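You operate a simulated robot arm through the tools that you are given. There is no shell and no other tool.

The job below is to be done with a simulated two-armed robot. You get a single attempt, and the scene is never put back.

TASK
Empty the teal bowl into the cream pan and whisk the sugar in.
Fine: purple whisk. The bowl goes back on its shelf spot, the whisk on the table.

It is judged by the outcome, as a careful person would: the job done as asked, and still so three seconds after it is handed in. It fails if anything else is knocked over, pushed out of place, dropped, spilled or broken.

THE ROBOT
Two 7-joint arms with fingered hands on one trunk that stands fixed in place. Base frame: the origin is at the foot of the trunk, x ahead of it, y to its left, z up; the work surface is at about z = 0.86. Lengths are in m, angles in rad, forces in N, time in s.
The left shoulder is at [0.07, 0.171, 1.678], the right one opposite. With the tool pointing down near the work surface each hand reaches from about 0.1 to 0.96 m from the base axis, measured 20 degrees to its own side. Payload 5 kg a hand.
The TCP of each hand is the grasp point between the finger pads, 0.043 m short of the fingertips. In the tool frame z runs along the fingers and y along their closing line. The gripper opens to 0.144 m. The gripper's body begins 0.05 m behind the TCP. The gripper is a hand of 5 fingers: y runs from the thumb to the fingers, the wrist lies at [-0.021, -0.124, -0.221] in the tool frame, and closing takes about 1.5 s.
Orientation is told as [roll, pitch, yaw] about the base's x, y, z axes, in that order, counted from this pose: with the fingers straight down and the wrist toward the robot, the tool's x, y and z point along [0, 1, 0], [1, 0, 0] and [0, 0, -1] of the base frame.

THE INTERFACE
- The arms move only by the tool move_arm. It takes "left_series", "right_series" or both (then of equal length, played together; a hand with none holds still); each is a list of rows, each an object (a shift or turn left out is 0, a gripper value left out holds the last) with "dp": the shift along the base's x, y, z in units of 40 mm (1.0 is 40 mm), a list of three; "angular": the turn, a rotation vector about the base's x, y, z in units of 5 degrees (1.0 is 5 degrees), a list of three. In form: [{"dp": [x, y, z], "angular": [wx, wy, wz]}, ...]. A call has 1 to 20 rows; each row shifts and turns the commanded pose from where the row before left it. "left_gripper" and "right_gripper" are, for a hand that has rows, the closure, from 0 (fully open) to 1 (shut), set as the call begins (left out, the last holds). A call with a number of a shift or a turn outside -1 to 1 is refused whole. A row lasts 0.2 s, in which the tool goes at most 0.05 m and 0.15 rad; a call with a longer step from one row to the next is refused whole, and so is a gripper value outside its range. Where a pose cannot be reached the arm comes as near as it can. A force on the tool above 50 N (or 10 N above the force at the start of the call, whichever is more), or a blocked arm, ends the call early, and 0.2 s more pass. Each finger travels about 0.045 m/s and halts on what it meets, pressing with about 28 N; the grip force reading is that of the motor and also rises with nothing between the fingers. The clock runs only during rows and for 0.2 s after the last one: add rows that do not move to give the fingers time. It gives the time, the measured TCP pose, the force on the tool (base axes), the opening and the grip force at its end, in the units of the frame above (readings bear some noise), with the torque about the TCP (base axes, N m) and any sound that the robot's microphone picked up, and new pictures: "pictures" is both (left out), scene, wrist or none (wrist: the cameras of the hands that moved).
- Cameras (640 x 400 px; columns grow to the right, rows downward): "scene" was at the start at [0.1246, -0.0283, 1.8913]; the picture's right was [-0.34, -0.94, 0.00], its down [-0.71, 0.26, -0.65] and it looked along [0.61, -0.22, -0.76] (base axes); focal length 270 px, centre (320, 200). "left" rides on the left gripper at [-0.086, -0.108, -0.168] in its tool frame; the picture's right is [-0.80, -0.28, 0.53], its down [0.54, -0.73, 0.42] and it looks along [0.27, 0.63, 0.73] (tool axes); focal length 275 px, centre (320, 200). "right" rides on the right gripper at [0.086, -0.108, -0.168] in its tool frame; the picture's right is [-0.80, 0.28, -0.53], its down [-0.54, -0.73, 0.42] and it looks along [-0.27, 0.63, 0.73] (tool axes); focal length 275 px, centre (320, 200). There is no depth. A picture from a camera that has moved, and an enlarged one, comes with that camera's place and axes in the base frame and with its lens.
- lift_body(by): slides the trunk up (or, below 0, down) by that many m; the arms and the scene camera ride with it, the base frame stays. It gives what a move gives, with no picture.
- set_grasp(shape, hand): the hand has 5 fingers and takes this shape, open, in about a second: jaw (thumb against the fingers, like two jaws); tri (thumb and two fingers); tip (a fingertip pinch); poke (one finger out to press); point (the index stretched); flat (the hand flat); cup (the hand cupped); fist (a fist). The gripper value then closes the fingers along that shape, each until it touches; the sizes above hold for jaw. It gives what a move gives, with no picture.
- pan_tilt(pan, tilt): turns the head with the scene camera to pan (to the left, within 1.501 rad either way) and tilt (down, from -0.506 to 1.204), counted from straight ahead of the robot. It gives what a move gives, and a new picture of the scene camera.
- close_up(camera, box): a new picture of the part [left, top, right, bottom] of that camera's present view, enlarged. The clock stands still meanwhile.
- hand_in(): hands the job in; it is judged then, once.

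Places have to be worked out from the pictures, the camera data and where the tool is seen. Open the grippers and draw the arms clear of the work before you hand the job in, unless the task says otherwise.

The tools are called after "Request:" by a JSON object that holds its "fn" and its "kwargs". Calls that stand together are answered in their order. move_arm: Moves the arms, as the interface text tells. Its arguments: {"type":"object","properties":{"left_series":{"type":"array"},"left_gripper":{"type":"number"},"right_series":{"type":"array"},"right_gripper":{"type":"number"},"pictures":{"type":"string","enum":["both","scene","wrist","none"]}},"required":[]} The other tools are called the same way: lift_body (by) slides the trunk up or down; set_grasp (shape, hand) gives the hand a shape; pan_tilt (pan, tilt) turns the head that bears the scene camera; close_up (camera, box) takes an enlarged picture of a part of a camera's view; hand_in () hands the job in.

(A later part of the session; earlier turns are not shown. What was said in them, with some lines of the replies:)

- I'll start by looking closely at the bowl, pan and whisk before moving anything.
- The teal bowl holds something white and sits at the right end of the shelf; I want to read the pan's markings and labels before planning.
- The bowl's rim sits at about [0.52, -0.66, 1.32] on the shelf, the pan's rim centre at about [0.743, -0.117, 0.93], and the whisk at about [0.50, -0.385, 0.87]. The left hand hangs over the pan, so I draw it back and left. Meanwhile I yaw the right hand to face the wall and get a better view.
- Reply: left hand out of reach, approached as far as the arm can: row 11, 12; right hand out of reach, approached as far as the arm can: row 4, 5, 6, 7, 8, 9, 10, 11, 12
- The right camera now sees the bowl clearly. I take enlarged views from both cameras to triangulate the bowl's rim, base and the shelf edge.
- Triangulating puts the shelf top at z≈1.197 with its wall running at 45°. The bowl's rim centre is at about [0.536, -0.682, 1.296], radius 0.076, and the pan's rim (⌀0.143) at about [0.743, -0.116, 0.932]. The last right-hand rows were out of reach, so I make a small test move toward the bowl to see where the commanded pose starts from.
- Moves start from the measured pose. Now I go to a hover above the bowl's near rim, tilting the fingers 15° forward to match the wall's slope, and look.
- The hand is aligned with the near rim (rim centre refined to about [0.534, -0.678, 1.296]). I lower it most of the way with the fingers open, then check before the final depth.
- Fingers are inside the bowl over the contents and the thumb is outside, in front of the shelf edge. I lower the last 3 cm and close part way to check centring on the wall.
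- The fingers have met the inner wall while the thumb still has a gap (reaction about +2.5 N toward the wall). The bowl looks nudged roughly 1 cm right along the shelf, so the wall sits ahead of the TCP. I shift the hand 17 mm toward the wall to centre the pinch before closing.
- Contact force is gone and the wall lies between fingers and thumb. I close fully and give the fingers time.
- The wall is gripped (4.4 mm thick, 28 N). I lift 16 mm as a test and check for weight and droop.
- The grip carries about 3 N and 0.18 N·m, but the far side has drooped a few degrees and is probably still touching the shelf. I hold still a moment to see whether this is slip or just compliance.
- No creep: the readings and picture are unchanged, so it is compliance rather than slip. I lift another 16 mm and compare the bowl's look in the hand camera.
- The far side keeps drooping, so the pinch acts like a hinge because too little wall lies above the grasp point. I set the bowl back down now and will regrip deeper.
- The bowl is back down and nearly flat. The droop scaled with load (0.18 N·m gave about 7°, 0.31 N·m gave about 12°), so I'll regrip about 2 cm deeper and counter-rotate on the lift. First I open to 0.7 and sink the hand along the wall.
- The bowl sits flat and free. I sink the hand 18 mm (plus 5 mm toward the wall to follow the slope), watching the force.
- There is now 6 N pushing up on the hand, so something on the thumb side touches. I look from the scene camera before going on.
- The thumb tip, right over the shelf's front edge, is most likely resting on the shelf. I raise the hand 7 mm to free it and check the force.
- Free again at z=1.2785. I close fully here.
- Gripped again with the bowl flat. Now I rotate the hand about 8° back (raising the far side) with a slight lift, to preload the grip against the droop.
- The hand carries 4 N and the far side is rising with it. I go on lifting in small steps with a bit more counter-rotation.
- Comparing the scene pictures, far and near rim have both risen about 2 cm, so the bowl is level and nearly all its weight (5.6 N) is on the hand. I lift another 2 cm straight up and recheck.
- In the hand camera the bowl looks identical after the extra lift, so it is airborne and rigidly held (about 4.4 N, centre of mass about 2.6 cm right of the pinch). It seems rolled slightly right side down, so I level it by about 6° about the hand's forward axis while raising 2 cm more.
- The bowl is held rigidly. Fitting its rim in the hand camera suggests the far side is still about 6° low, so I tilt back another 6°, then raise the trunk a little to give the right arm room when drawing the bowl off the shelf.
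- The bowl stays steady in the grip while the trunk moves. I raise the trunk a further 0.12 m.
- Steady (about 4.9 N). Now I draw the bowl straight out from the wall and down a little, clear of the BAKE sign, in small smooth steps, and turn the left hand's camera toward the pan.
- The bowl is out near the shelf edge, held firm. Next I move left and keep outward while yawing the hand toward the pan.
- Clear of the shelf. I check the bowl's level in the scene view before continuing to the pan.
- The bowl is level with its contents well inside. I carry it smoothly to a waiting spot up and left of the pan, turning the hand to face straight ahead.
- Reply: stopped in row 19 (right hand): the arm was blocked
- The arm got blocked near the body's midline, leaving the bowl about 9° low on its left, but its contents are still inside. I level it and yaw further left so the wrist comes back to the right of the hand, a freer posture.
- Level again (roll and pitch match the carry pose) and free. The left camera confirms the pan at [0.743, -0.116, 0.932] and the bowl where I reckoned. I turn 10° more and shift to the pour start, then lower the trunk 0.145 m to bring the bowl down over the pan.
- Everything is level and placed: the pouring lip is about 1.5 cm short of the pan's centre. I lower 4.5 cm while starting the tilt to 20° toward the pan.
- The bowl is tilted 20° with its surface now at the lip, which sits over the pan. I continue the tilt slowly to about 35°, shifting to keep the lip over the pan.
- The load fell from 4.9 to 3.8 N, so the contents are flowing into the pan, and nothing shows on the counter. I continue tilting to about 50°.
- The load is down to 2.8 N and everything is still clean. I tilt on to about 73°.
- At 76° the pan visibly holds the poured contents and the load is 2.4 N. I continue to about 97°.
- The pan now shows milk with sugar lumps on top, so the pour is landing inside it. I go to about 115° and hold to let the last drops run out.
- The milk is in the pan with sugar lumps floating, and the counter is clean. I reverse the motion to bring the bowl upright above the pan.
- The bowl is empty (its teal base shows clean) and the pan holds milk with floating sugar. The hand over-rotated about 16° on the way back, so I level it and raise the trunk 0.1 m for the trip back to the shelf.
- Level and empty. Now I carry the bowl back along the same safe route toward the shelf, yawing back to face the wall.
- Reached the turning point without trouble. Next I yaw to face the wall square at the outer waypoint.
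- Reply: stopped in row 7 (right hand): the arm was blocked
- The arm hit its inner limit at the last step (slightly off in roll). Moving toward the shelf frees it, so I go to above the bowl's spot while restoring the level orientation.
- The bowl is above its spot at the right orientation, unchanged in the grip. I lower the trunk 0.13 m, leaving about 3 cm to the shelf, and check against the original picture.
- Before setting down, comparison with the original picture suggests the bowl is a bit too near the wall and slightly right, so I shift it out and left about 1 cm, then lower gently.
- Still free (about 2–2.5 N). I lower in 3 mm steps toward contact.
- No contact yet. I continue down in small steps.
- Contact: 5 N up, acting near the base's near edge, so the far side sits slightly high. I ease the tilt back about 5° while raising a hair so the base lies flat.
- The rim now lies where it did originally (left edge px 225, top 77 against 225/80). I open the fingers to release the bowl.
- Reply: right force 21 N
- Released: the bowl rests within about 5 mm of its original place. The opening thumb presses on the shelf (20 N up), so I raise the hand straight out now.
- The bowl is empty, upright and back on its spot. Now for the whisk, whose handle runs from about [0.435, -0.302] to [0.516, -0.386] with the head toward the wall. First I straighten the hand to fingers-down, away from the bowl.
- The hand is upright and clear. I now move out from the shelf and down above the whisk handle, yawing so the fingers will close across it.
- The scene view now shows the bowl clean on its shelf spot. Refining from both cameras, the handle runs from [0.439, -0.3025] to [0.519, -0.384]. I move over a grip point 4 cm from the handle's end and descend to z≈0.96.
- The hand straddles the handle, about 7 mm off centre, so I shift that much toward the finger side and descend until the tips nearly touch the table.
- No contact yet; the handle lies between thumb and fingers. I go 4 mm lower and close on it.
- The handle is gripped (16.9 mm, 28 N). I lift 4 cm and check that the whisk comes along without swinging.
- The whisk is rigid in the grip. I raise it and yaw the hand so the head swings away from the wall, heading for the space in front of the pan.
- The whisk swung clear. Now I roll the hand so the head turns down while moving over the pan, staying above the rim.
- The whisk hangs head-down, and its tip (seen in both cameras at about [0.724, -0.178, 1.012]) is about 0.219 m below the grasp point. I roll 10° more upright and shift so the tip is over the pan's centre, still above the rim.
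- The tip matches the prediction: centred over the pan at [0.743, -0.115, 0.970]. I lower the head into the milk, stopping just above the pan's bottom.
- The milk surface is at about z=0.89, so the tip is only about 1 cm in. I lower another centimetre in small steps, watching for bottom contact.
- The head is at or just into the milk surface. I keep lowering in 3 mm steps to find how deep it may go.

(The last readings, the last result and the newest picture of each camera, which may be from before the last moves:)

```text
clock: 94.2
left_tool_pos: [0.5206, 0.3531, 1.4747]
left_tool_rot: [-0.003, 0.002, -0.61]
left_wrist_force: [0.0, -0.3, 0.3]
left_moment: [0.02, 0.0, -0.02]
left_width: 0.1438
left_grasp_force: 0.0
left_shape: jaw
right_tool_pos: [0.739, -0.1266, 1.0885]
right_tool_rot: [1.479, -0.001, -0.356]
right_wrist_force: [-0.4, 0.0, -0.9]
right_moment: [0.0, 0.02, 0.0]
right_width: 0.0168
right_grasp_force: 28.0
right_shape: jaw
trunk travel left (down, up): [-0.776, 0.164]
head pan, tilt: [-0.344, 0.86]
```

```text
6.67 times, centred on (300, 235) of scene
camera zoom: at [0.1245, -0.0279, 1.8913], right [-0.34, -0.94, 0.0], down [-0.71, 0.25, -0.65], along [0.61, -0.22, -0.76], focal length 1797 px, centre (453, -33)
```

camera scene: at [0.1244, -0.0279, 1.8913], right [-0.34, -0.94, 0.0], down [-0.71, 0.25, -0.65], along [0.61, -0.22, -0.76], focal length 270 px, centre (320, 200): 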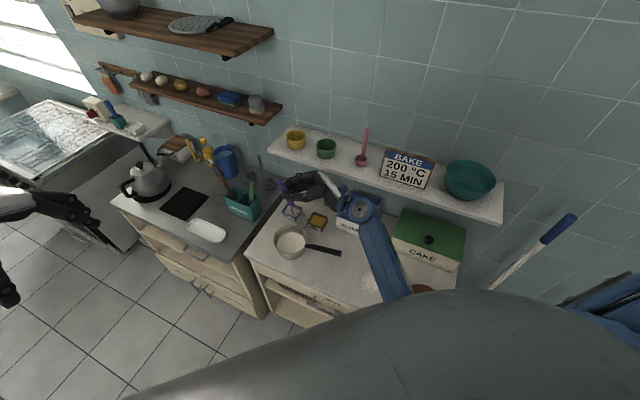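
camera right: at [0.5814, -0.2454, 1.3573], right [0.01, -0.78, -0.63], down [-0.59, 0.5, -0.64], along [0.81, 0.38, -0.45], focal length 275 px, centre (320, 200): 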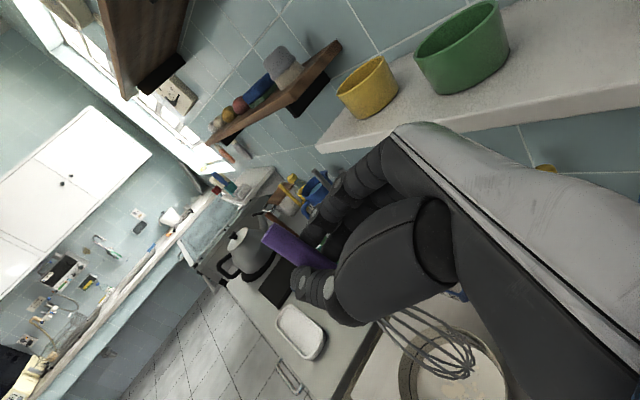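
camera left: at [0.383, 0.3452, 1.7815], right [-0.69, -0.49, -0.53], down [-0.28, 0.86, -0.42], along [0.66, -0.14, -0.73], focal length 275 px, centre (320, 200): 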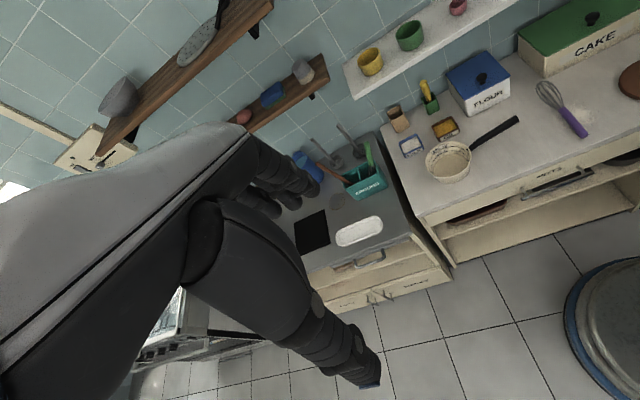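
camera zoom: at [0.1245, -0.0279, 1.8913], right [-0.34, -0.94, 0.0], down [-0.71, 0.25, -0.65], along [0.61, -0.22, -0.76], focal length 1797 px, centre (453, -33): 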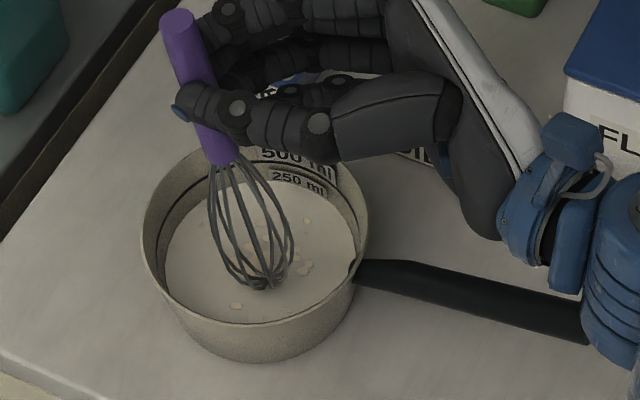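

The visible tip still moves with the hand, so it is barely at the surface and there is no bottom contact. I go on down.

Request:
{"fn": "move_arm", "kwargs": {"right_series": [{"dp": [0, 0, -0.08]}, {"dp": [0, 0, -0.08]}, {"dp": [0, 0, 0]}], "pictures": "none"}}

Request:
{"fn": "close_up", "kwargs": {"camera": "left", "box": [410, 90, 500, 170]}}

Request:
{"fn": "close_up", "kwargs": {"camera": "scene", "box": [265, 205, 335, 265]}}

```text
clock: 95.0
left_tool_pos: [0.5199, 0.3533, 1.4757]
left_tool_rot: [-0.001, 0.003, -0.611]
left_wrist_force: [-0.6, 0.0, 1.0]
left_moment: [0.01, -0.03, 0.01]
left_width: 0.1435
left_grasp_force: 0.1
left_shape: jaw
right_tool_pos: [0.7384, -0.1272, 1.0814]
right_tool_rot: [1.477, -0.001, -0.359]
right_wrist_force: [-0.5, 0.4, -0.8]
right_moment: [0.0, -0.02, 0.04]
right_width: 0.0167
right_grasp_force: 28.5
right_shape: jaw
trunk travel left (down, up): [-0.776, 0.164]
head pan, tilt: [-0.344, 0.86]
```

```text
5.00 times, centred on (455, 130) of left
camera zoom: at [0.3822, 0.3458, 1.6416], right [-0.69, -0.49, -0.53], down [-0.28, 0.86, -0.42], along [0.67, -0.14, -0.73], focal length 1376 px, centre (-355, 550)
```

zoom: 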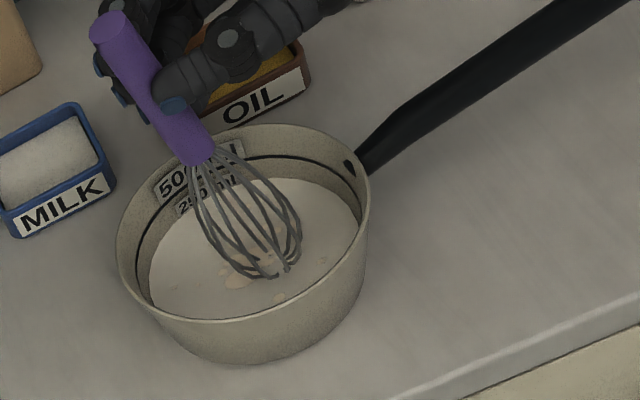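

```text
6.67 times, centred on (300, 235) of scene
camera zoom: at [0.1244, -0.0279, 1.8913], right [-0.34, -0.94, 0.0], down [-0.71, 0.25, -0.65], along [0.61, -0.22, -0.76], focal length 1797 px, centre (453, -33)
```

zoom: 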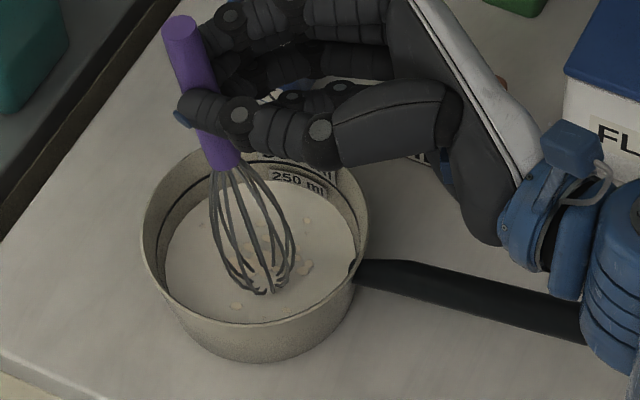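

Now the wires are cut off at the milk line, so the head is entering the milk. I continue down gently until it is well immersed or touches bottom.

Request:
{"fn": "move_arm", "kwargs": {"right_series": [{"dp": [0, 0, -0.08]}, {"dp": [0, 0, -0.08]}, {"dp": [0, 0, -0.08]}, {"dp": [0, 0, 0]}], "pictures": "none"}}

Request:
{"fn": "close_up", "kwargs": {"camera": "left", "box": [410, 90, 500, 170]}}

```text
clock: 96.0
left_tool_pos: [0.5202, 0.3528, 1.4749]
left_tool_rot: [0.0, 0.003, -0.61]
left_wrist_force: [-1.0, 0.3, -0.4]
left_moment: [-0.01, 0.0, -0.02]
left_width: 0.1436
left_grasp_force: 0.1
left_shape: jaw
right_tool_pos: [0.7383, -0.1275, 1.0715]
right_tool_rot: [1.478, -0.001, -0.358]
right_wrist_force: [-0.5, -0.7, -0.5]
right_moment: [-0.02, -0.04, 0.01]
right_width: 0.0168
right_grasp_force: 27.9
right_shape: jaw
trunk travel left (down, up): [-0.776, 0.164]
head pan, tilt: [-0.344, 0.86]
```

```text
5.00 times, centred on (455, 130) of left
camera zoom: at [0.3824, 0.3459, 1.6416], right [-0.69, -0.49, -0.53], down [-0.28, 0.86, -0.42], along [0.67, -0.14, -0.73], focal length 1376 px, centre (-355, 550)
```

zoom: 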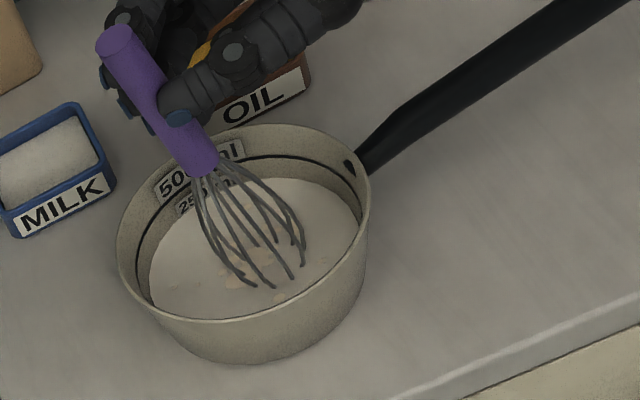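

About 1.4 cm of the head is now in the milk with no bottom contact. I try 5 mm more.

Request:
{"fn": "move_arm", "kwargs": {"right_series": [{"dp": [0, 0, -0.06]}, {"dp": [0, 0, -0.06]}, {"dp": [0, 0, 0]}], "pictures": "none"}}

```text
clock: 96.8
left_tool_pos: [0.5198, 0.3529, 1.4747]
left_tool_rot: [-0.002, 0.002, -0.611]
left_wrist_force: [-0.2, 0.9, -0.1]
left_moment: [-0.01, -0.02, 0.0]
left_width: 0.1436
left_grasp_force: 0.2
left_shape: jaw
right_tool_pos: [0.7382, -0.1269, 1.0665]
right_tool_rot: [1.479, -0.001, -0.358]
right_wrist_force: [0.0, 0.6, 0.5]
right_moment: [-0.01, -0.01, 0.0]
right_width: 0.0169
right_grasp_force: 27.7
right_shape: jaw
trunk travel left (down, up): [-0.776, 0.164]
head pan, tilt: [-0.344, 0.86]
```

A slight upward touch suggests the bottom is near, so I raise 3 mm and begin whisking in circles of 2 cm radius.

Request:
{"fn": "move_arm", "kwargs": {"right_series": [{"dp": [0, 0, 0.08]}, {"dp": [0.5, 0, 0]}, {"dp": [-0.25, 0.433, 0]}, {"dp": [-0.5, 0, 0]}, {"dp": [-0.25, -0.433, 0]}, {"dp": [0.25, -0.433, 0]}, {"dp": [0.5, 0, 0]}, {"dp": [0.25, 0.433, 0]}, {"dp": [-0.25, 0.433, 0]}, {"dp": [-0.5, 0, 0]}, {"dp": [-0.25, -0.433, 0]}, {"dp": [0.25, -0.433, 0]}, {"dp": [0.5, 0, 0]}, {"dp": [0.25, 0.433, 0]}, {"dp": [-0.5, 0, 0]}, {"dp": [0, 0, 0]}], "pictures": "none"}}

Request:
{"fn": "close_up", "kwargs": {"camera": "left", "box": [410, 90, 500, 170]}}

Request:
{"fn": "close_up", "kwargs": {"camera": "scene", "box": [265, 205, 335, 265]}}

```text
clock: 100.2
left_tool_pos: [0.5187, 0.351, 1.4763]
left_tool_rot: [-0.001, 0.003, -0.612]
left_wrist_force: [-0.1, -0.5, 0.1]
left_moment: [0.02, -0.01, -0.01]
left_width: 0.1436
left_grasp_force: 0.1
left_shape: jaw
right_tool_pos: [0.7389, -0.1272, 1.0708]
right_tool_rot: [1.479, -0.003, -0.358]
right_wrist_force: [0.2, -0.1, -2.0]
right_moment: [0.0, -0.02, 0.0]
right_width: 0.0167
right_grasp_force: 28.0
right_shape: jaw
trunk travel left (down, up): [-0.776, 0.164]
head pan, tilt: [-0.344, 0.86]
```

```text
5.00 times, centred on (455, 130) of left
camera zoom: at [0.382, 0.345, 1.6418], right [-0.69, -0.49, -0.53], down [-0.28, 0.86, -0.42], along [0.67, -0.14, -0.73], focal length 1376 px, centre (-355, 550)
```

zoom: 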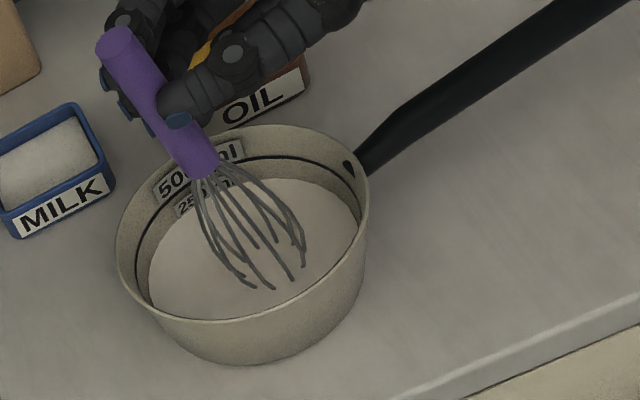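

```text
6.67 times, centred on (300, 235) of scene
camera zoom: at [0.1242, -0.0288, 1.8913], right [-0.34, -0.94, 0.0], down [-0.71, 0.26, -0.65], along [0.61, -0.22, -0.76], focal length 1797 px, centre (453, -33)
```

zoom: 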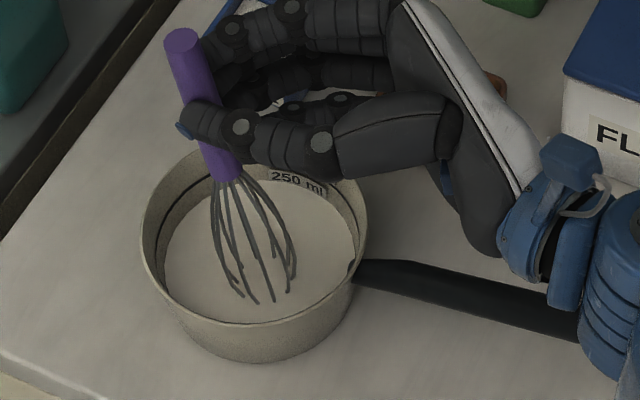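

The sugar lumps are already gone from the surface and the pan hasn't moved. I whisk three more turns to be thorough.

Request:
{"fn": "move_arm", "kwargs": {"right_series": [{"dp": [0.5, 0, 0]}, {"dp": [-0.25, 0.433, 0]}, {"dp": [-0.5, 0, 0]}, {"dp": [-0.25, -0.433, 0]}, {"dp": [0.25, -0.433, 0]}, {"dp": [0.5, 0, 0]}, {"dp": [0.25, 0.433, 0]}, {"dp": [-0.25, 0.433, 0]}, {"dp": [-0.5, 0, 0]}, {"dp": [-0.25, -0.433, 0]}, {"dp": [0.25, -0.433, 0]}, {"dp": [0.5, 0, 0]}, {"dp": [0.25, 0.433, 0]}, {"dp": [-0.25, 0.433, 0]}, {"dp": [-0.5, 0, 0]}, {"dp": [-0.25, -0.433, 0]}, {"dp": [0.25, -0.433, 0]}, {"dp": [0.5, 0, 0]}, {"dp": [0.25, 0.433, 0]}, {"dp": [-0.5, 0, 0]}], "pictures": "none"}}

Request:
{"fn": "move_arm", "kwargs": {"right_series": [{"dp": [0.5, 0, 0]}, {"dp": [-0.25, 0.433, 0]}, {"dp": [-0.5, 0, 0]}, {"dp": [-0.25, -0.433, 0]}, {"dp": [0.25, -0.433, 0]}, {"dp": [0.5, 0, 0]}, {"dp": [0.25, 0.433, 0]}, {"dp": [-0.25, 0.433, 0]}, {"dp": [-0.5, 0, 0]}, {"dp": [-0.25, -0.433, 0]}, {"dp": [0.25, -0.433, 0]}, {"dp": [0.5, 0, 0]}, {"dp": [0.25, 0.433, 0]}, {"dp": [-0.25, 0.433, 0]}, {"dp": [-0.5, 0, 0]}, {"dp": [-0.25, -0.433, 0]}, {"dp": [0.25, -0.433, 0]}, {"dp": [0.5, 0, 0]}, {"dp": [0.25, 0.433, 0]}, {"dp": [-0.5, 0, 0]}], "pictures": "none"}}

Request:
{"fn": "close_up", "kwargs": {"camera": "left", "box": [410, 90, 500, 170]}}

Request:
{"fn": "close_up", "kwargs": {"camera": "scene", "box": [240, 190, 360, 290]}}

```text
clock: 104.4
left_tool_pos: [0.5186, 0.3519, 1.4759]
left_tool_rot: [-0.001, 0.0, -0.611]
left_wrist_force: [-0.2, 0.1, 0.3]
left_moment: [-0.02, 0.0, -0.01]
left_width: 0.1439
left_grasp_force: 0.1
left_shape: jaw
right_tool_pos: [0.7372, -0.1259, 1.0726]
right_tool_rot: [1.478, -0.002, -0.358]
right_wrist_force: [0.5, 0.4, -0.4]
right_moment: [-0.04, -0.01, -0.01]
right_width: 0.0167
right_grasp_force: 28.0
right_shape: jaw
trunk travel left (down, up): [-0.776, 0.164]
head pan, tilt: [-0.344, 0.86]
```

```text
clock: 108.6
left_tool_pos: [0.5179, 0.3531, 1.4762]
left_tool_rot: [-0.001, -0.002, -0.61]
left_wrist_force: [-0.3, 0.6, 0.9]
left_moment: [0.01, -0.07, 0.0]
left_width: 0.1435
left_grasp_force: 0.0
left_shape: jaw
right_tool_pos: [0.7364, -0.1265, 1.0706]
right_tool_rot: [1.478, -0.004, -0.357]
right_wrist_force: [0.7, 0.5, 0.6]
right_moment: [-0.07, 0.06, -0.02]
right_width: 0.0169
right_grasp_force: 28.3
right_shape: jaw
trunk travel left (down, up): [-0.776, 0.164]
head pan, tilt: [-0.344, 0.86]
```

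```text
5.00 times, centred on (455, 130) of left
camera zoom: at [0.3803, 0.3458, 1.6421], right [-0.69, -0.49, -0.53], down [-0.28, 0.86, -0.42], along [0.67, -0.14, -0.73], focal length 1376 px, centre (-355, 550)
```

zoom: 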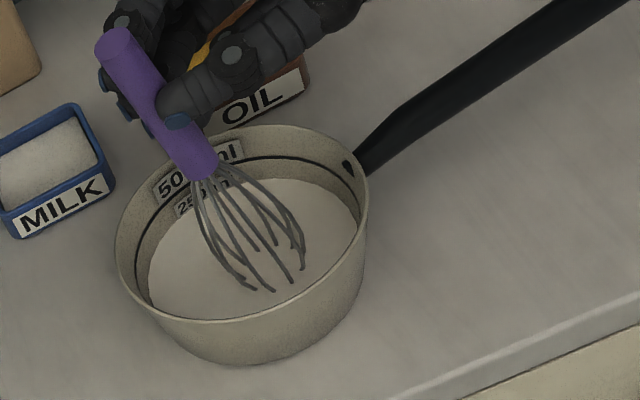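

```text
4.00 times, centred on (300, 240) of scene
camera zoom: at [0.1223, -0.0279, 1.8915], right [-0.34, -0.94, 0.0], down [-0.71, 0.25, -0.65], along [0.62, -0.22, -0.76], focal length 1078 px, centre (400, 40)
```

zoom: 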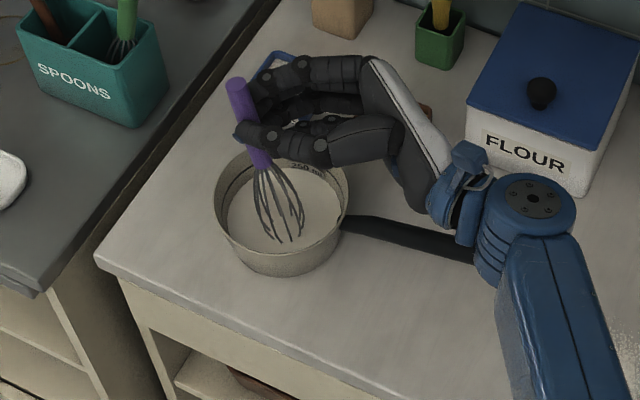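

The mix is uniform, with no lumps, and the pan is unmoved. I lift the head out of the milk and hold it over the pan to drip off.

Request:
{"fn": "move_arm", "kwargs": {"right_series": [{"dp": [0.05, 0, 0.25]}, {"dp": [0.03, 0, 0.3]}, {"dp": [0, 0, 0.3]}, {"dp": [0, 0, 0.2]}, {"dp": [0, 0, 0]}, {"dp": [0, 0, 0]}, {"dp": [0, 0, 0]}, {"dp": [0, 0, 0]}, {"dp": [0, 0, 0]}, {"dp": [0, 0, 0]}, {"dp": [0, 0, 0]}, {"dp": [0, 0, 0]}, {"dp": [0, 0, 0]}, {"dp": [0, 0, 0.4]}, {"dp": [0, 0, 0.6]}, {"dp": [0, 0, 0.8]}, {"dp": [0, 0, 0.8]}, {"dp": [0, 0, 0.6]}, {"dp": [0, 0, 0]}]}}

Request:
{"fn": "close_up", "kwargs": {"camera": "left", "box": [380, 60, 500, 170]}}

```text
clock: 112.6
left_tool_pos: [0.5198, 0.3536, 1.4747]
left_tool_rot: [-0.002, 0.001, -0.613]
left_wrist_force: [0.3, -0.3, 0.0]
left_moment: [0.04, 0.02, 0.02]
left_width: 0.1436
left_grasp_force: 0.3
left_shape: jaw
right_tool_pos: [0.7409, -0.1263, 1.2393]
right_tool_rot: [1.478, -0.001, -0.358]
right_wrist_force: [0.7, -0.5, 0.4]
right_moment: [0.01, 0.0, 0.01]
right_width: 0.0166
right_grasp_force: 27.7
right_shape: jaw
trunk travel left (down, up): [-0.776, 0.164]
head pan, tilt: [-0.344, 0.86]
camera scene: at [0.1248, -0.0277, 1.8913], right [-0.34, -0.94, 0.0], down [-0.71, 0.25, -0.65], along [0.61, -0.22, -0.76], focal length 270 px, centre (320, 200)
camera right: at [0.5844, -0.2383, 1.3409], right [0.05, -0.67, -0.74], down [-0.55, 0.6, -0.58], along [0.83, 0.44, -0.33], focal length 275 px, centre (320, 200)
```

scene: 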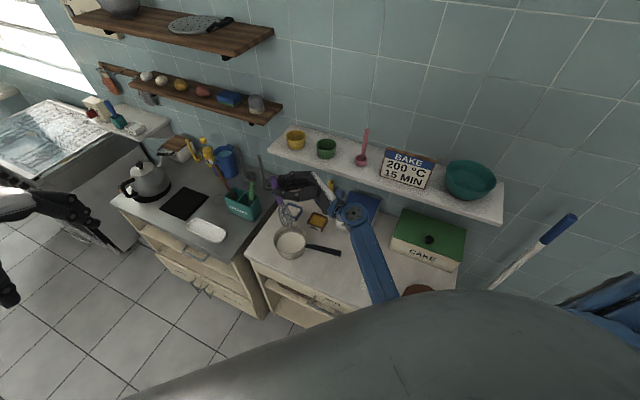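
right: 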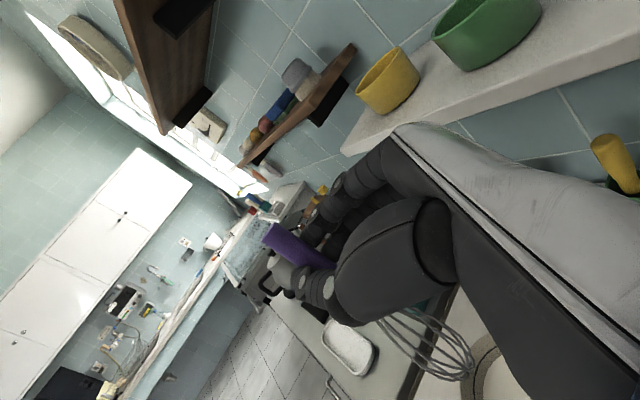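

```text
3.64 times, centred on (440, 115) of left
camera zoom: at [0.3825, 0.346, 1.6415], right [-0.69, -0.49, -0.53], down [-0.28, 0.86, -0.42], along [0.67, -0.14, -0.73], focal length 1001 px, centre (-116, 509)
```

zoom: 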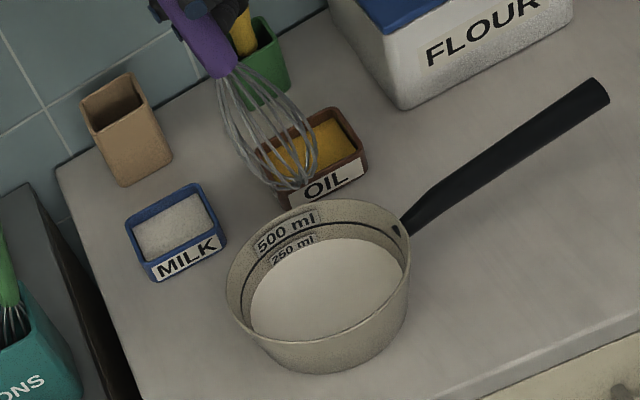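

The milk is smooth with no lumps and the pan is undisturbed. I retrace the path: roll the whisk back to horizontal while moving off to the right.

Request:
{"fn": "move_arm", "kwargs": {"right_series": [{"dp": [-0.281, -0.176, 0], "angular": [-0.933, 0.351, 0]}, {"dp": [-0.281, -0.176, 0], "angular": [-0.933, 0.351, 0]}, {"dp": [-0.281, -0.176, 0], "angular": [-0.933, 0.351, 0]}, {"dp": [-0.281, -0.176, -0.05], "angular": [-0.933, 0.351, 0]}, {"dp": [-0.281, -0.176, -0.05], "angular": [-0.933, 0.351, 0]}, {"dp": [-0.281, -0.176, -0.05], "angular": [-0.933, 0.351, 0]}, {"dp": [-0.281, -0.176, -0.05], "angular": [-0.933, 0.351, 0]}, {"dp": [-0.281, -0.176, -0.05], "angular": [-0.933, 0.351, 0]}, {"dp": [-0.281, -0.176, -0.05], "angular": [-0.933, 0.351, 0]}, {"dp": [-0.281, -0.176, -0.05], "angular": [-0.933, 0.351, 0]}, {"dp": [-0.281, -0.176, -0.05], "angular": [-0.933, 0.351, 0]}, {"dp": [-0.281, -0.176, -0.05], "angular": [-0.933, 0.351, 0]}, {"dp": [-0.281, -0.176, -0.05], "angular": [-0.933, 0.351, 0]}, {"dp": [-0.281, -0.176, -0.05], "angular": [-0.933, 0.351, 0]}, {"dp": [-0.281, -0.176, -0.05], "angular": [-0.933, 0.351, 0]}, {"dp": [-0.281, -0.176, -0.05], "angular": [-0.933, 0.351, 0]}, {"dp": [-0.281, -0.176, -0.05], "angular": [-0.933, 0.351, 0]}, {"dp": [0, 0, 0]}], "pictures": "scene"}}

```text
clock: 116.4
left_tool_pos: [0.5202, 0.3538, 1.4751]
left_tool_rot: [-0.002, 0.004, -0.612]
left_wrist_force: [-0.3, -0.4, -0.1]
left_moment: [0.01, 0.02, 0.04]
left_width: 0.1437
left_grasp_force: 0.1
left_shape: jaw
right_tool_pos: [0.5509, -0.2468, 1.2124]
right_tool_rot: [-0.002, -0.002, -0.356]
right_wrist_force: [-0.3, 0.6, -0.1]
right_moment: [0.07, -0.05, 0.02]
right_width: 0.0169
right_grasp_force: 28.2
right_shape: jaw
trunk travel left (down, up): [-0.776, 0.164]
head pan, tilt: [-0.344, 0.86]
camera scene: at [0.1245, -0.028, 1.8913], right [-0.34, -0.94, 0.0], down [-0.71, 0.25, -0.65], along [0.61, -0.22, -0.76], focal length 270 px, centre (320, 200)
```

scene: 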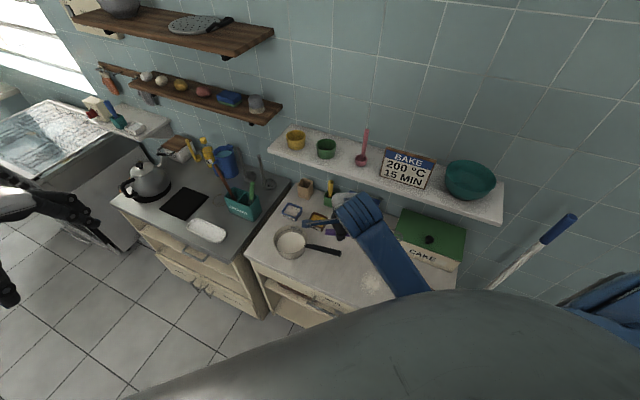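

Back to horizontal. I now yaw the hand to the whisk's original direction, staying high over the CAKE box, then I'll lower straight down.

Request:
{"fn": "move_arm", "kwargs": {"right_series": [{"dp": [-0.143, -0.143, -0.1], "angular": [0, 0, 0.93]}, {"dp": [-0.143, -0.143, -0.1], "angular": [0, 0, 0.93]}, {"dp": [-0.143, -0.143, -0.1], "angular": [0, 0, 0.93]}, {"dp": [-0.143, -0.143, -0.1], "angular": [0, 0, 0.93]}, {"dp": [-0.143, -0.143, -0.1], "angular": [0, 0, 0.93]}, {"dp": [-0.143, -0.143, -0.1], "angular": [0, 0, 0.93]}, {"dp": [-0.143, -0.143, -0.1], "angular": [0, 0, 0.93]}, {"dp": [-0.143, -0.143, -0.1], "angular": [0, 0, 0.93]}, {"dp": [-0.143, -0.143, -0.1], "angular": [0, 0, 0.93]}, {"dp": [-0.143, -0.143, -0.1], "angular": [0, 0, 0.93]}, {"dp": [-0.143, -0.143, -0.1], "angular": [0, 0, 0.93]}, {"dp": [-0.143, -0.143, -0.1], "angular": [0, 0, 0.93]}, {"dp": [-0.143, -0.143, -0.1], "angular": [0, 0, 0.93]}, {"dp": [-0.143, -0.143, -0.1], "angular": [0, 0, 0.93]}, {"dp": [0, 0, 0]}], "pictures": "none"}}

Request:
{"fn": "close_up", "kwargs": {"camera": "scene", "box": [330, 200, 450, 310]}}

Request:
{"fn": "close_up", "kwargs": {"camera": "right", "box": [160, 160, 480, 400]}}

```text
clock: 119.6
left_tool_pos: [0.5196, 0.3533, 1.4737]
left_tool_rot: [-0.002, 0.003, -0.611]
left_wrist_force: [0.9, 0.6, 0.2]
left_moment: [-0.01, 0.0, 0.0]
left_width: 0.1436
left_grasp_force: 0.0
left_shape: jaw
right_tool_pos: [0.4702, -0.3266, 1.1561]
right_tool_rot: [-0.001, -0.001, 0.78]
right_wrist_force: [0.4, 0.0, -0.6]
right_moment: [0.03, 0.03, -0.01]
right_width: 0.0167
right_grasp_force: 27.8
right_shape: jaw
trunk travel left (down, up): [-0.776, 0.164]
head pan, tilt: [-0.344, 0.86]
```

```text
3.64 times, centred on (390, 255) of scene
camera zoom: at [0.1244, -0.0279, 1.8913], right [-0.34, -0.94, 0.0], down [-0.71, 0.25, -0.65], along [0.61, -0.22, -0.76], focal length 980 px, centre (66, 0)
```

zoom: 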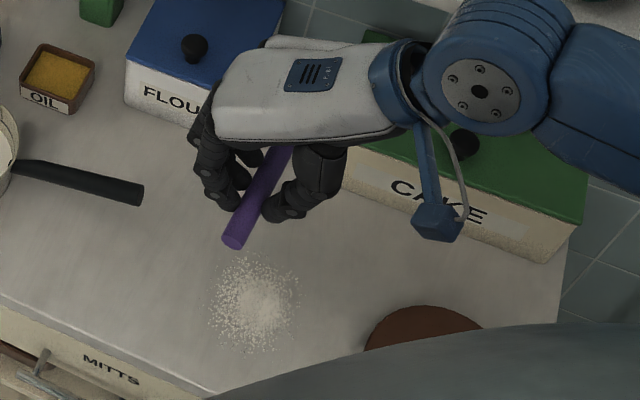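

```text
1.67 times, centred on (320, 280) of right
camera zoom: at [0.334, -0.3423, 1.3238], right [0.76, -0.37, 0.53], down [-0.13, -0.9, -0.42], along [0.63, 0.25, -0.73], focal length 459 px, centre (320, 67)
```

zoom: 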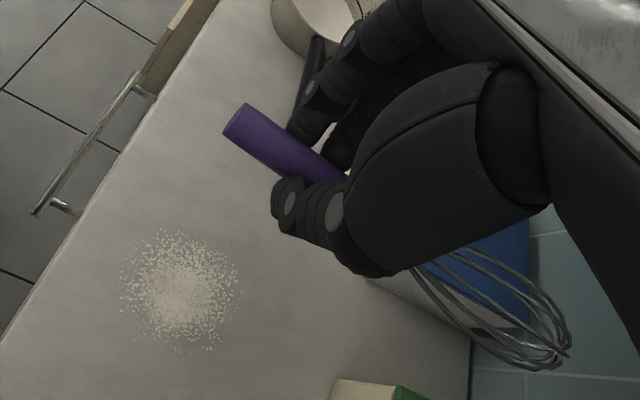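

The whisk points its original way, directly above its original place. I lower it straight down, slowing near the table.

Request:
{"fn": "move_arm", "kwargs": {"right_series": [{"dp": [0.02, -0.03, -0.7]}, {"dp": [0, 0, -0.9]}, {"dp": [0, 0, -0.9]}, {"dp": [0, 0, -0.9]}, {"dp": [0, 0, -0.9]}, {"dp": [0, 0, -0.9]}, {"dp": [0, 0, -0.5]}, {"dp": [0, 0, -0.2]}, {"dp": [0, 0, -0.1]}, {"dp": [0, 0, 0]}], "pictures": "none"}}

Request:
{"fn": "close_up", "kwargs": {"camera": "right", "box": [160, 160, 480, 400]}}

Request:
{"fn": "close_up", "kwargs": {"camera": "scene", "box": [330, 220, 450, 310]}}

```text
clock: 121.8
left_tool_pos: [0.5193, 0.3536, 1.4746]
left_tool_rot: [-0.002, 0.001, -0.611]
left_wrist_force: [-0.4, -0.5, -0.1]
left_moment: [0.0, -0.01, -0.03]
left_width: 0.1435
left_grasp_force: 0.1
left_shape: jaw
right_tool_pos: [0.4725, -0.3271, 0.9173]
right_tool_rot: [-0.001, 0.0, 0.778]
right_wrist_force: [0.2, 0.1, -0.1]
right_moment: [0.04, 0.02, -0.02]
right_width: 0.0167
right_grasp_force: 27.9
right_shape: jaw
trunk travel left (down, up): [-0.776, 0.164]
head pan, tilt: [-0.344, 0.86]
```

```text
1.67 times, centred on (320, 280) of right
camera zoom: at [0.3353, -0.343, 1.0841], right [0.76, -0.37, 0.53], down [-0.13, -0.9, -0.42], along [0.63, 0.25, -0.73], focal length 459 px, centre (320, 67)
```

zoom: 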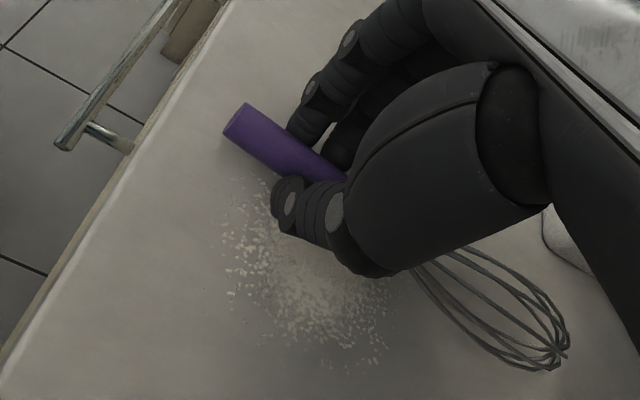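

```text
4.44 times, centred on (390, 265) of scene
camera zoom: at [0.1245, -0.028, 1.8913], right [-0.34, -0.94, 0.0], down [-0.71, 0.25, -0.65], along [0.61, -0.22, -0.76], focal length 1198 px, centre (9, -89)
```

zoom: 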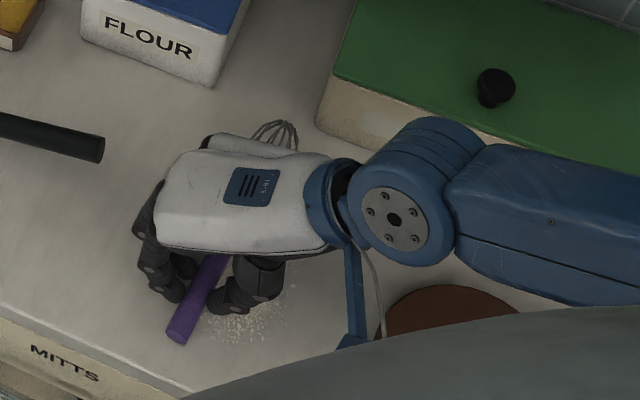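

One centimetre to go; no contact yet. I lower the rest gently.

Request:
{"fn": "move_arm", "kwargs": {"right_series": [{"dp": [0, 0, -0.09]}, {"dp": [0, 0, -0.09]}, {"dp": [0, 0, -0.07]}, {"dp": [0, 0, 0]}], "pictures": "none"}}

```text
clock: 122.8
left_tool_pos: [0.5193, 0.3539, 1.4753]
left_tool_rot: [-0.002, 0.002, -0.61]
left_wrist_force: [0.5, -0.1, 0.2]
left_moment: [-0.02, 0.01, 0.03]
left_width: 0.1438
left_grasp_force: 0.0
left_shape: jaw
right_tool_pos: [0.4723, -0.3277, 0.9074]
right_tool_rot: [-0.002, 0.0, 0.781]
right_wrist_force: [-0.3, 1.4, 5.9]
right_moment: [-0.08, -0.11, 0.05]
right_width: 0.0166
right_grasp_force: 28.1
right_shape: jaw
trunk travel left (down, up): [-0.776, 0.164]
head pan, tilt: [-0.344, 0.86]
```

The whisk is on the table (5.9 N contact). I open the fingers to release it.

Request:
{"fn": "move_arm", "kwargs": {"right_series": [{"dp": [0, 0, 0.03]}, {"dp": [0, 0, 0]}, {"dp": [0, 0, 0]}, {"dp": [0, 0, 0]}, {"dp": [0, 0, 0]}], "right_gripper": 0.5, "pictures": "none"}}

Request:
{"fn": "close_up", "kwargs": {"camera": "right", "box": [160, 160, 480, 400]}}

```text
clock: 124.0
left_tool_pos: [0.5192, 0.3536, 1.4762]
left_tool_rot: [-0.001, 0.002, -0.612]
left_wrist_force: [-0.1, 0.5, -0.3]
left_moment: [0.0, 0.04, 0.0]
left_width: 0.1435
left_grasp_force: 0.0
left_shape: jaw
right_tool_pos: [0.4722, -0.3273, 0.9079]
right_tool_rot: [-0.001, -0.001, 0.781]
right_wrist_force: [0.2, 0.0, 0.7]
right_moment: [0.0, 0.01, 0.06]
right_width: 0.0715
right_grasp_force: 0.0
right_shape: jaw
trunk travel left (down, up): [-0.776, 0.164]
head pan, tilt: [-0.344, 0.86]
```

```text
1.67 times, centred on (320, 280) of right
camera zoom: at [0.3352, -0.3432, 1.0754], right [0.76, -0.37, 0.53], down [-0.13, -0.9, -0.42], along [0.63, 0.25, -0.73], focal length 459 px, centre (320, 67)
```

zoom: 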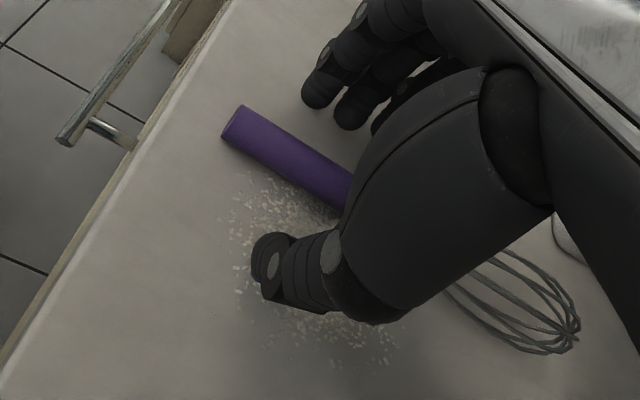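

Released cleanly; the whisk lies flat. I raise the hand straight up away from it.

Request:
{"fn": "move_arm", "kwargs": {"right_series": [{"dp": [0, 0, 0.3]}, {"dp": [0, 0, 0.6]}, {"dp": [0, 0, 0.9]}, {"dp": [0, 0, 0.9]}, {"dp": [0, 0, 0.9]}, {"dp": [0, 0, 0.9]}, {"dp": [0, 0, 0.9]}, {"dp": [0, -0.2, 0.6]}, {"dp": [0, 0, 0]}], "right_gripper": 0.3}}

Request:
{"fn": "close_up", "kwargs": {"camera": "scene", "box": [420, 140, 520, 240]}}

Request:
{"fn": "close_up", "kwargs": {"camera": "scene", "box": [240, 190, 440, 320]}}

```text
clock: 126.0
left_tool_pos: [0.5191, 0.3519, 1.4758]
left_tool_rot: [0.002, 0.001, -0.614]
left_wrist_force: [-0.8, 0.4, 0.2]
left_moment: [-0.01, 0.01, 0.01]
left_width: 0.1437
left_grasp_force: 0.1
left_shape: jaw
right_tool_pos: [0.4712, -0.3348, 1.147]
right_tool_rot: [-0.001, 0.0, 0.778]
right_wrist_force: [0.1, -0.7, 0.8]
right_moment: [-0.02, -0.01, 0.01]
right_width: 0.1004
right_grasp_force: 0.0
right_shape: jaw
trunk travel left (down, up): [-0.776, 0.164]
head pan, tilt: [-0.344, 0.86]
camera scene: at [0.1244, -0.0283, 1.8913], right [-0.34, -0.94, 0.0], down [-0.71, 0.26, -0.65], along [0.61, -0.22, -0.76], focal length 270 px, centre (320, 200)
camera right: at [0.3349, -0.351, 1.3151], right [0.76, -0.37, 0.53], down [-0.13, -0.9, -0.42], along [0.63, 0.25, -0.73], focal length 275 px, centre (320, 200)
```

scene: 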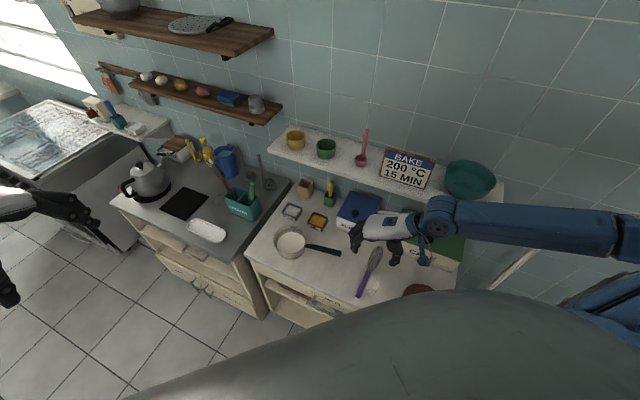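
right: 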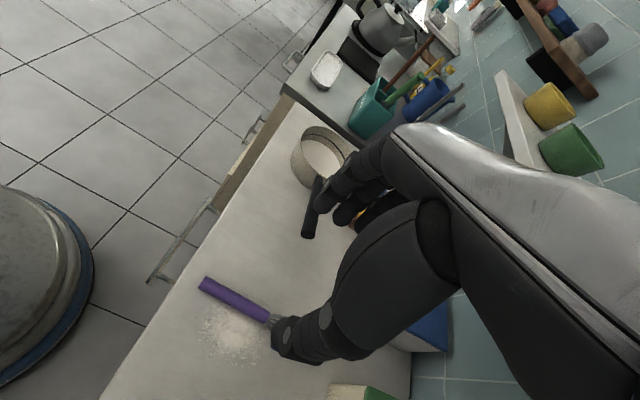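

```text
4.00 times, centred on (470, 190) of scene
camera zoom: at [0.1244, -0.0283, 1.8913], right [-0.34, -0.94, 0.0], down [-0.71, 0.26, -0.65], along [0.61, -0.22, -0.76], focal length 1078 px, centre (-280, 240)
```

zoom: 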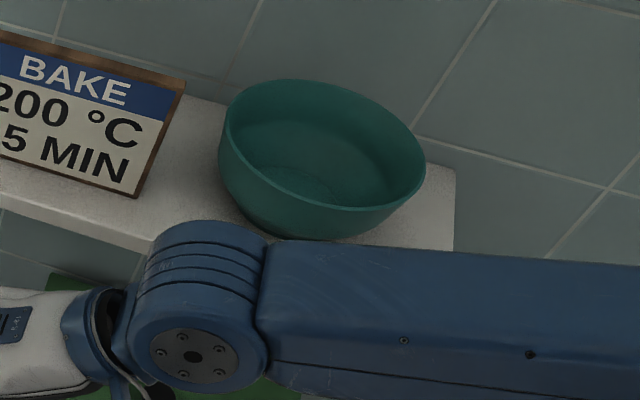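

```text
3.08 times, centred on (340, 255) of scene
camera zoom: at [0.1244, -0.0283, 1.8913], right [-0.34, -0.94, 0.0], down [-0.71, 0.26, -0.65], along [0.61, -0.22, -0.76], focal length 829 px, centre (258, 31)
```

zoom: 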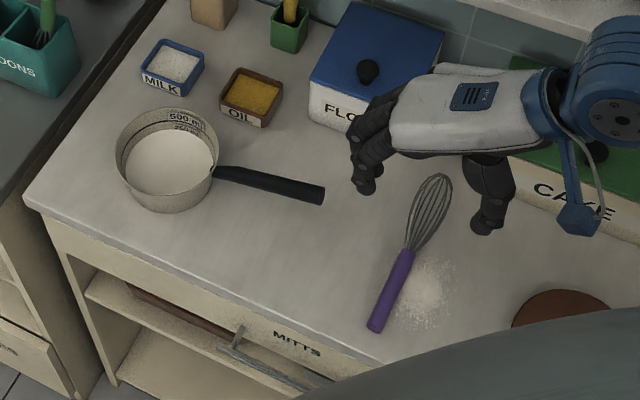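

The bowl is back within about 5 mm of its original picture position, the whisk is in its old place, and the pan is unmoved with smooth milk. I open the right hand fully and draw it up and back, clear of everything.

Request:
{"fn": "move_arm", "kwargs": {"right_series": [{"dp": [-0.1, -0.05, 0.4]}, {"dp": [-0.15, -0.1, 0.4]}, {"dp": [-0.15, -0.1, 0.4]}, {"dp": [-0.15, -0.1, 0.4]}, {"dp": [-0.15, -0.1, 0.4]}, {"dp": [-0.15, -0.1, 0.4]}, {"dp": [0, 0, 0]}, {"dp": [0, 0, 0]}], "right_gripper": 0.0}}

Request:
{"fn": "close_up", "kwargs": {"camera": "left", "box": [380, 40, 640, 220]}}

Request:
{"fn": "close_up", "kwargs": {"camera": "scene", "box": [240, 120, 520, 300]}}

```text
clock: 127.8
left_tool_pos: [0.5208, 0.3528, 1.4745]
left_tool_rot: [-0.001, 0.002, -0.611]
left_wrist_force: [-0.5, -0.7, 0.1]
left_moment: [-0.01, -0.03, 0.01]
left_width: 0.1435
left_grasp_force: 0.0
left_shape: jaw
right_tool_pos: [0.4371, -0.357, 1.2428]
right_tool_rot: [0.0, -0.001, 0.78]
right_wrist_force: [0.3, 0.7, 0.4]
right_moment: [0.01, 0.01, 0.0]
right_width: 0.1433
right_grasp_force: 0.1
right_shape: jaw
trunk travel left (down, up): [-0.776, 0.164]
head pan, tilt: [-0.344, 0.86]
camera scene: at [0.1247, -0.0285, 1.8913], right [-0.34, -0.94, 0.0], down [-0.71, 0.26, -0.65], along [0.61, -0.22, -0.76], focal length 270 px, centre (320, 200)
camera right: at [0.3013, -0.3733, 1.4109], right [0.76, -0.37, 0.53], down [-0.13, -0.9, -0.42], along [0.63, 0.25, -0.73], focal length 275 px, centre (320, 200)
```

scene: 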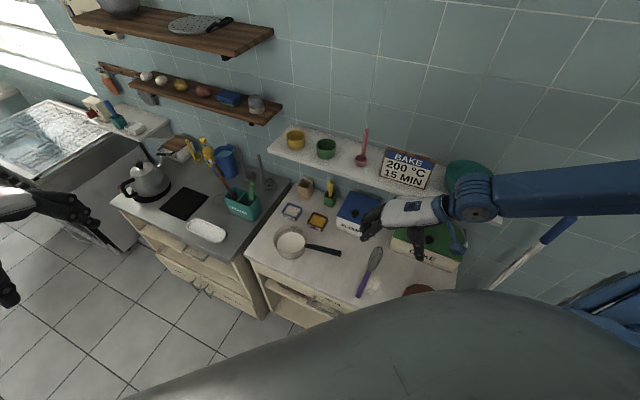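
right: 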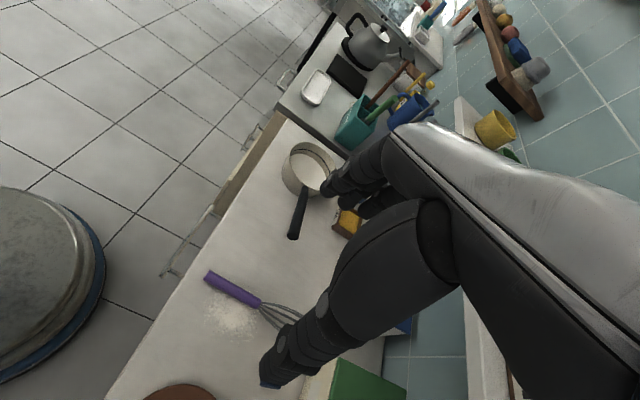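

```text
2.22 times, centred on (510, 130) of left
camera zoom: at [0.3825, 0.3453, 1.6417], right [-0.69, -0.49, -0.53], down [-0.28, 0.86, -0.42], along [0.67, -0.14, -0.73], focal length 612 px, centre (-102, 356)
```

zoom: 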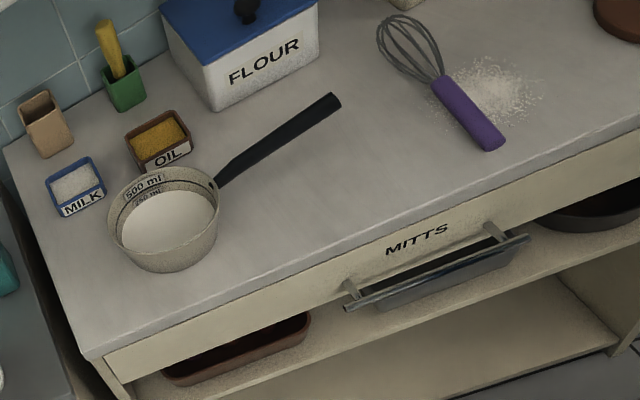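

```text
2.22 times, centred on (380, 210) of scene
camera zoom: at [0.1247, -0.0285, 1.8913], right [-0.34, -0.94, 0.0], down [-0.71, 0.26, -0.65], along [0.61, -0.22, -0.76], focal length 599 px, centre (187, 178)
```

zoom: 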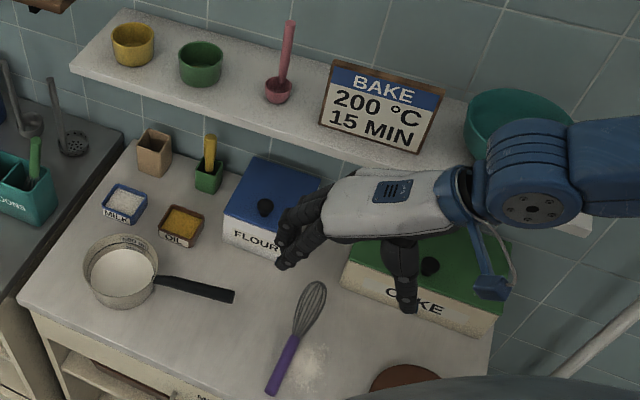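

Everything matches the starting picture except that the bowl is empty and the pan holds smooth, lump-free milk. There are no spills, both hands are empty and open, and the arms are clear, so I hand the job in.

Request:
{"fn": "hand_in", "kwargs": {}}

```text
The job is handed in.
```

The job is done and handed in. The milk from the teal bowl is in the cream pan, and the sugar is whisked in with the purple whisk. The surface is smooth, with no lumps left.

- **Bowl:** it is empty and back on its shelf spot, within about 5 mm of where it started.
- **Whisk:** it lies on the table in its old place.
- **Everything else:** nothing was knocked over, moved or spilled, as far as the pictures show. The flour dusting by the whisk was there at the start.

My first grip on the bowl let it droop, so I set it back down and gripped it again lower. The robot's fingertips may have touched the milk while holding the bowl. Both hands are now open, and the arms are clear of the work.
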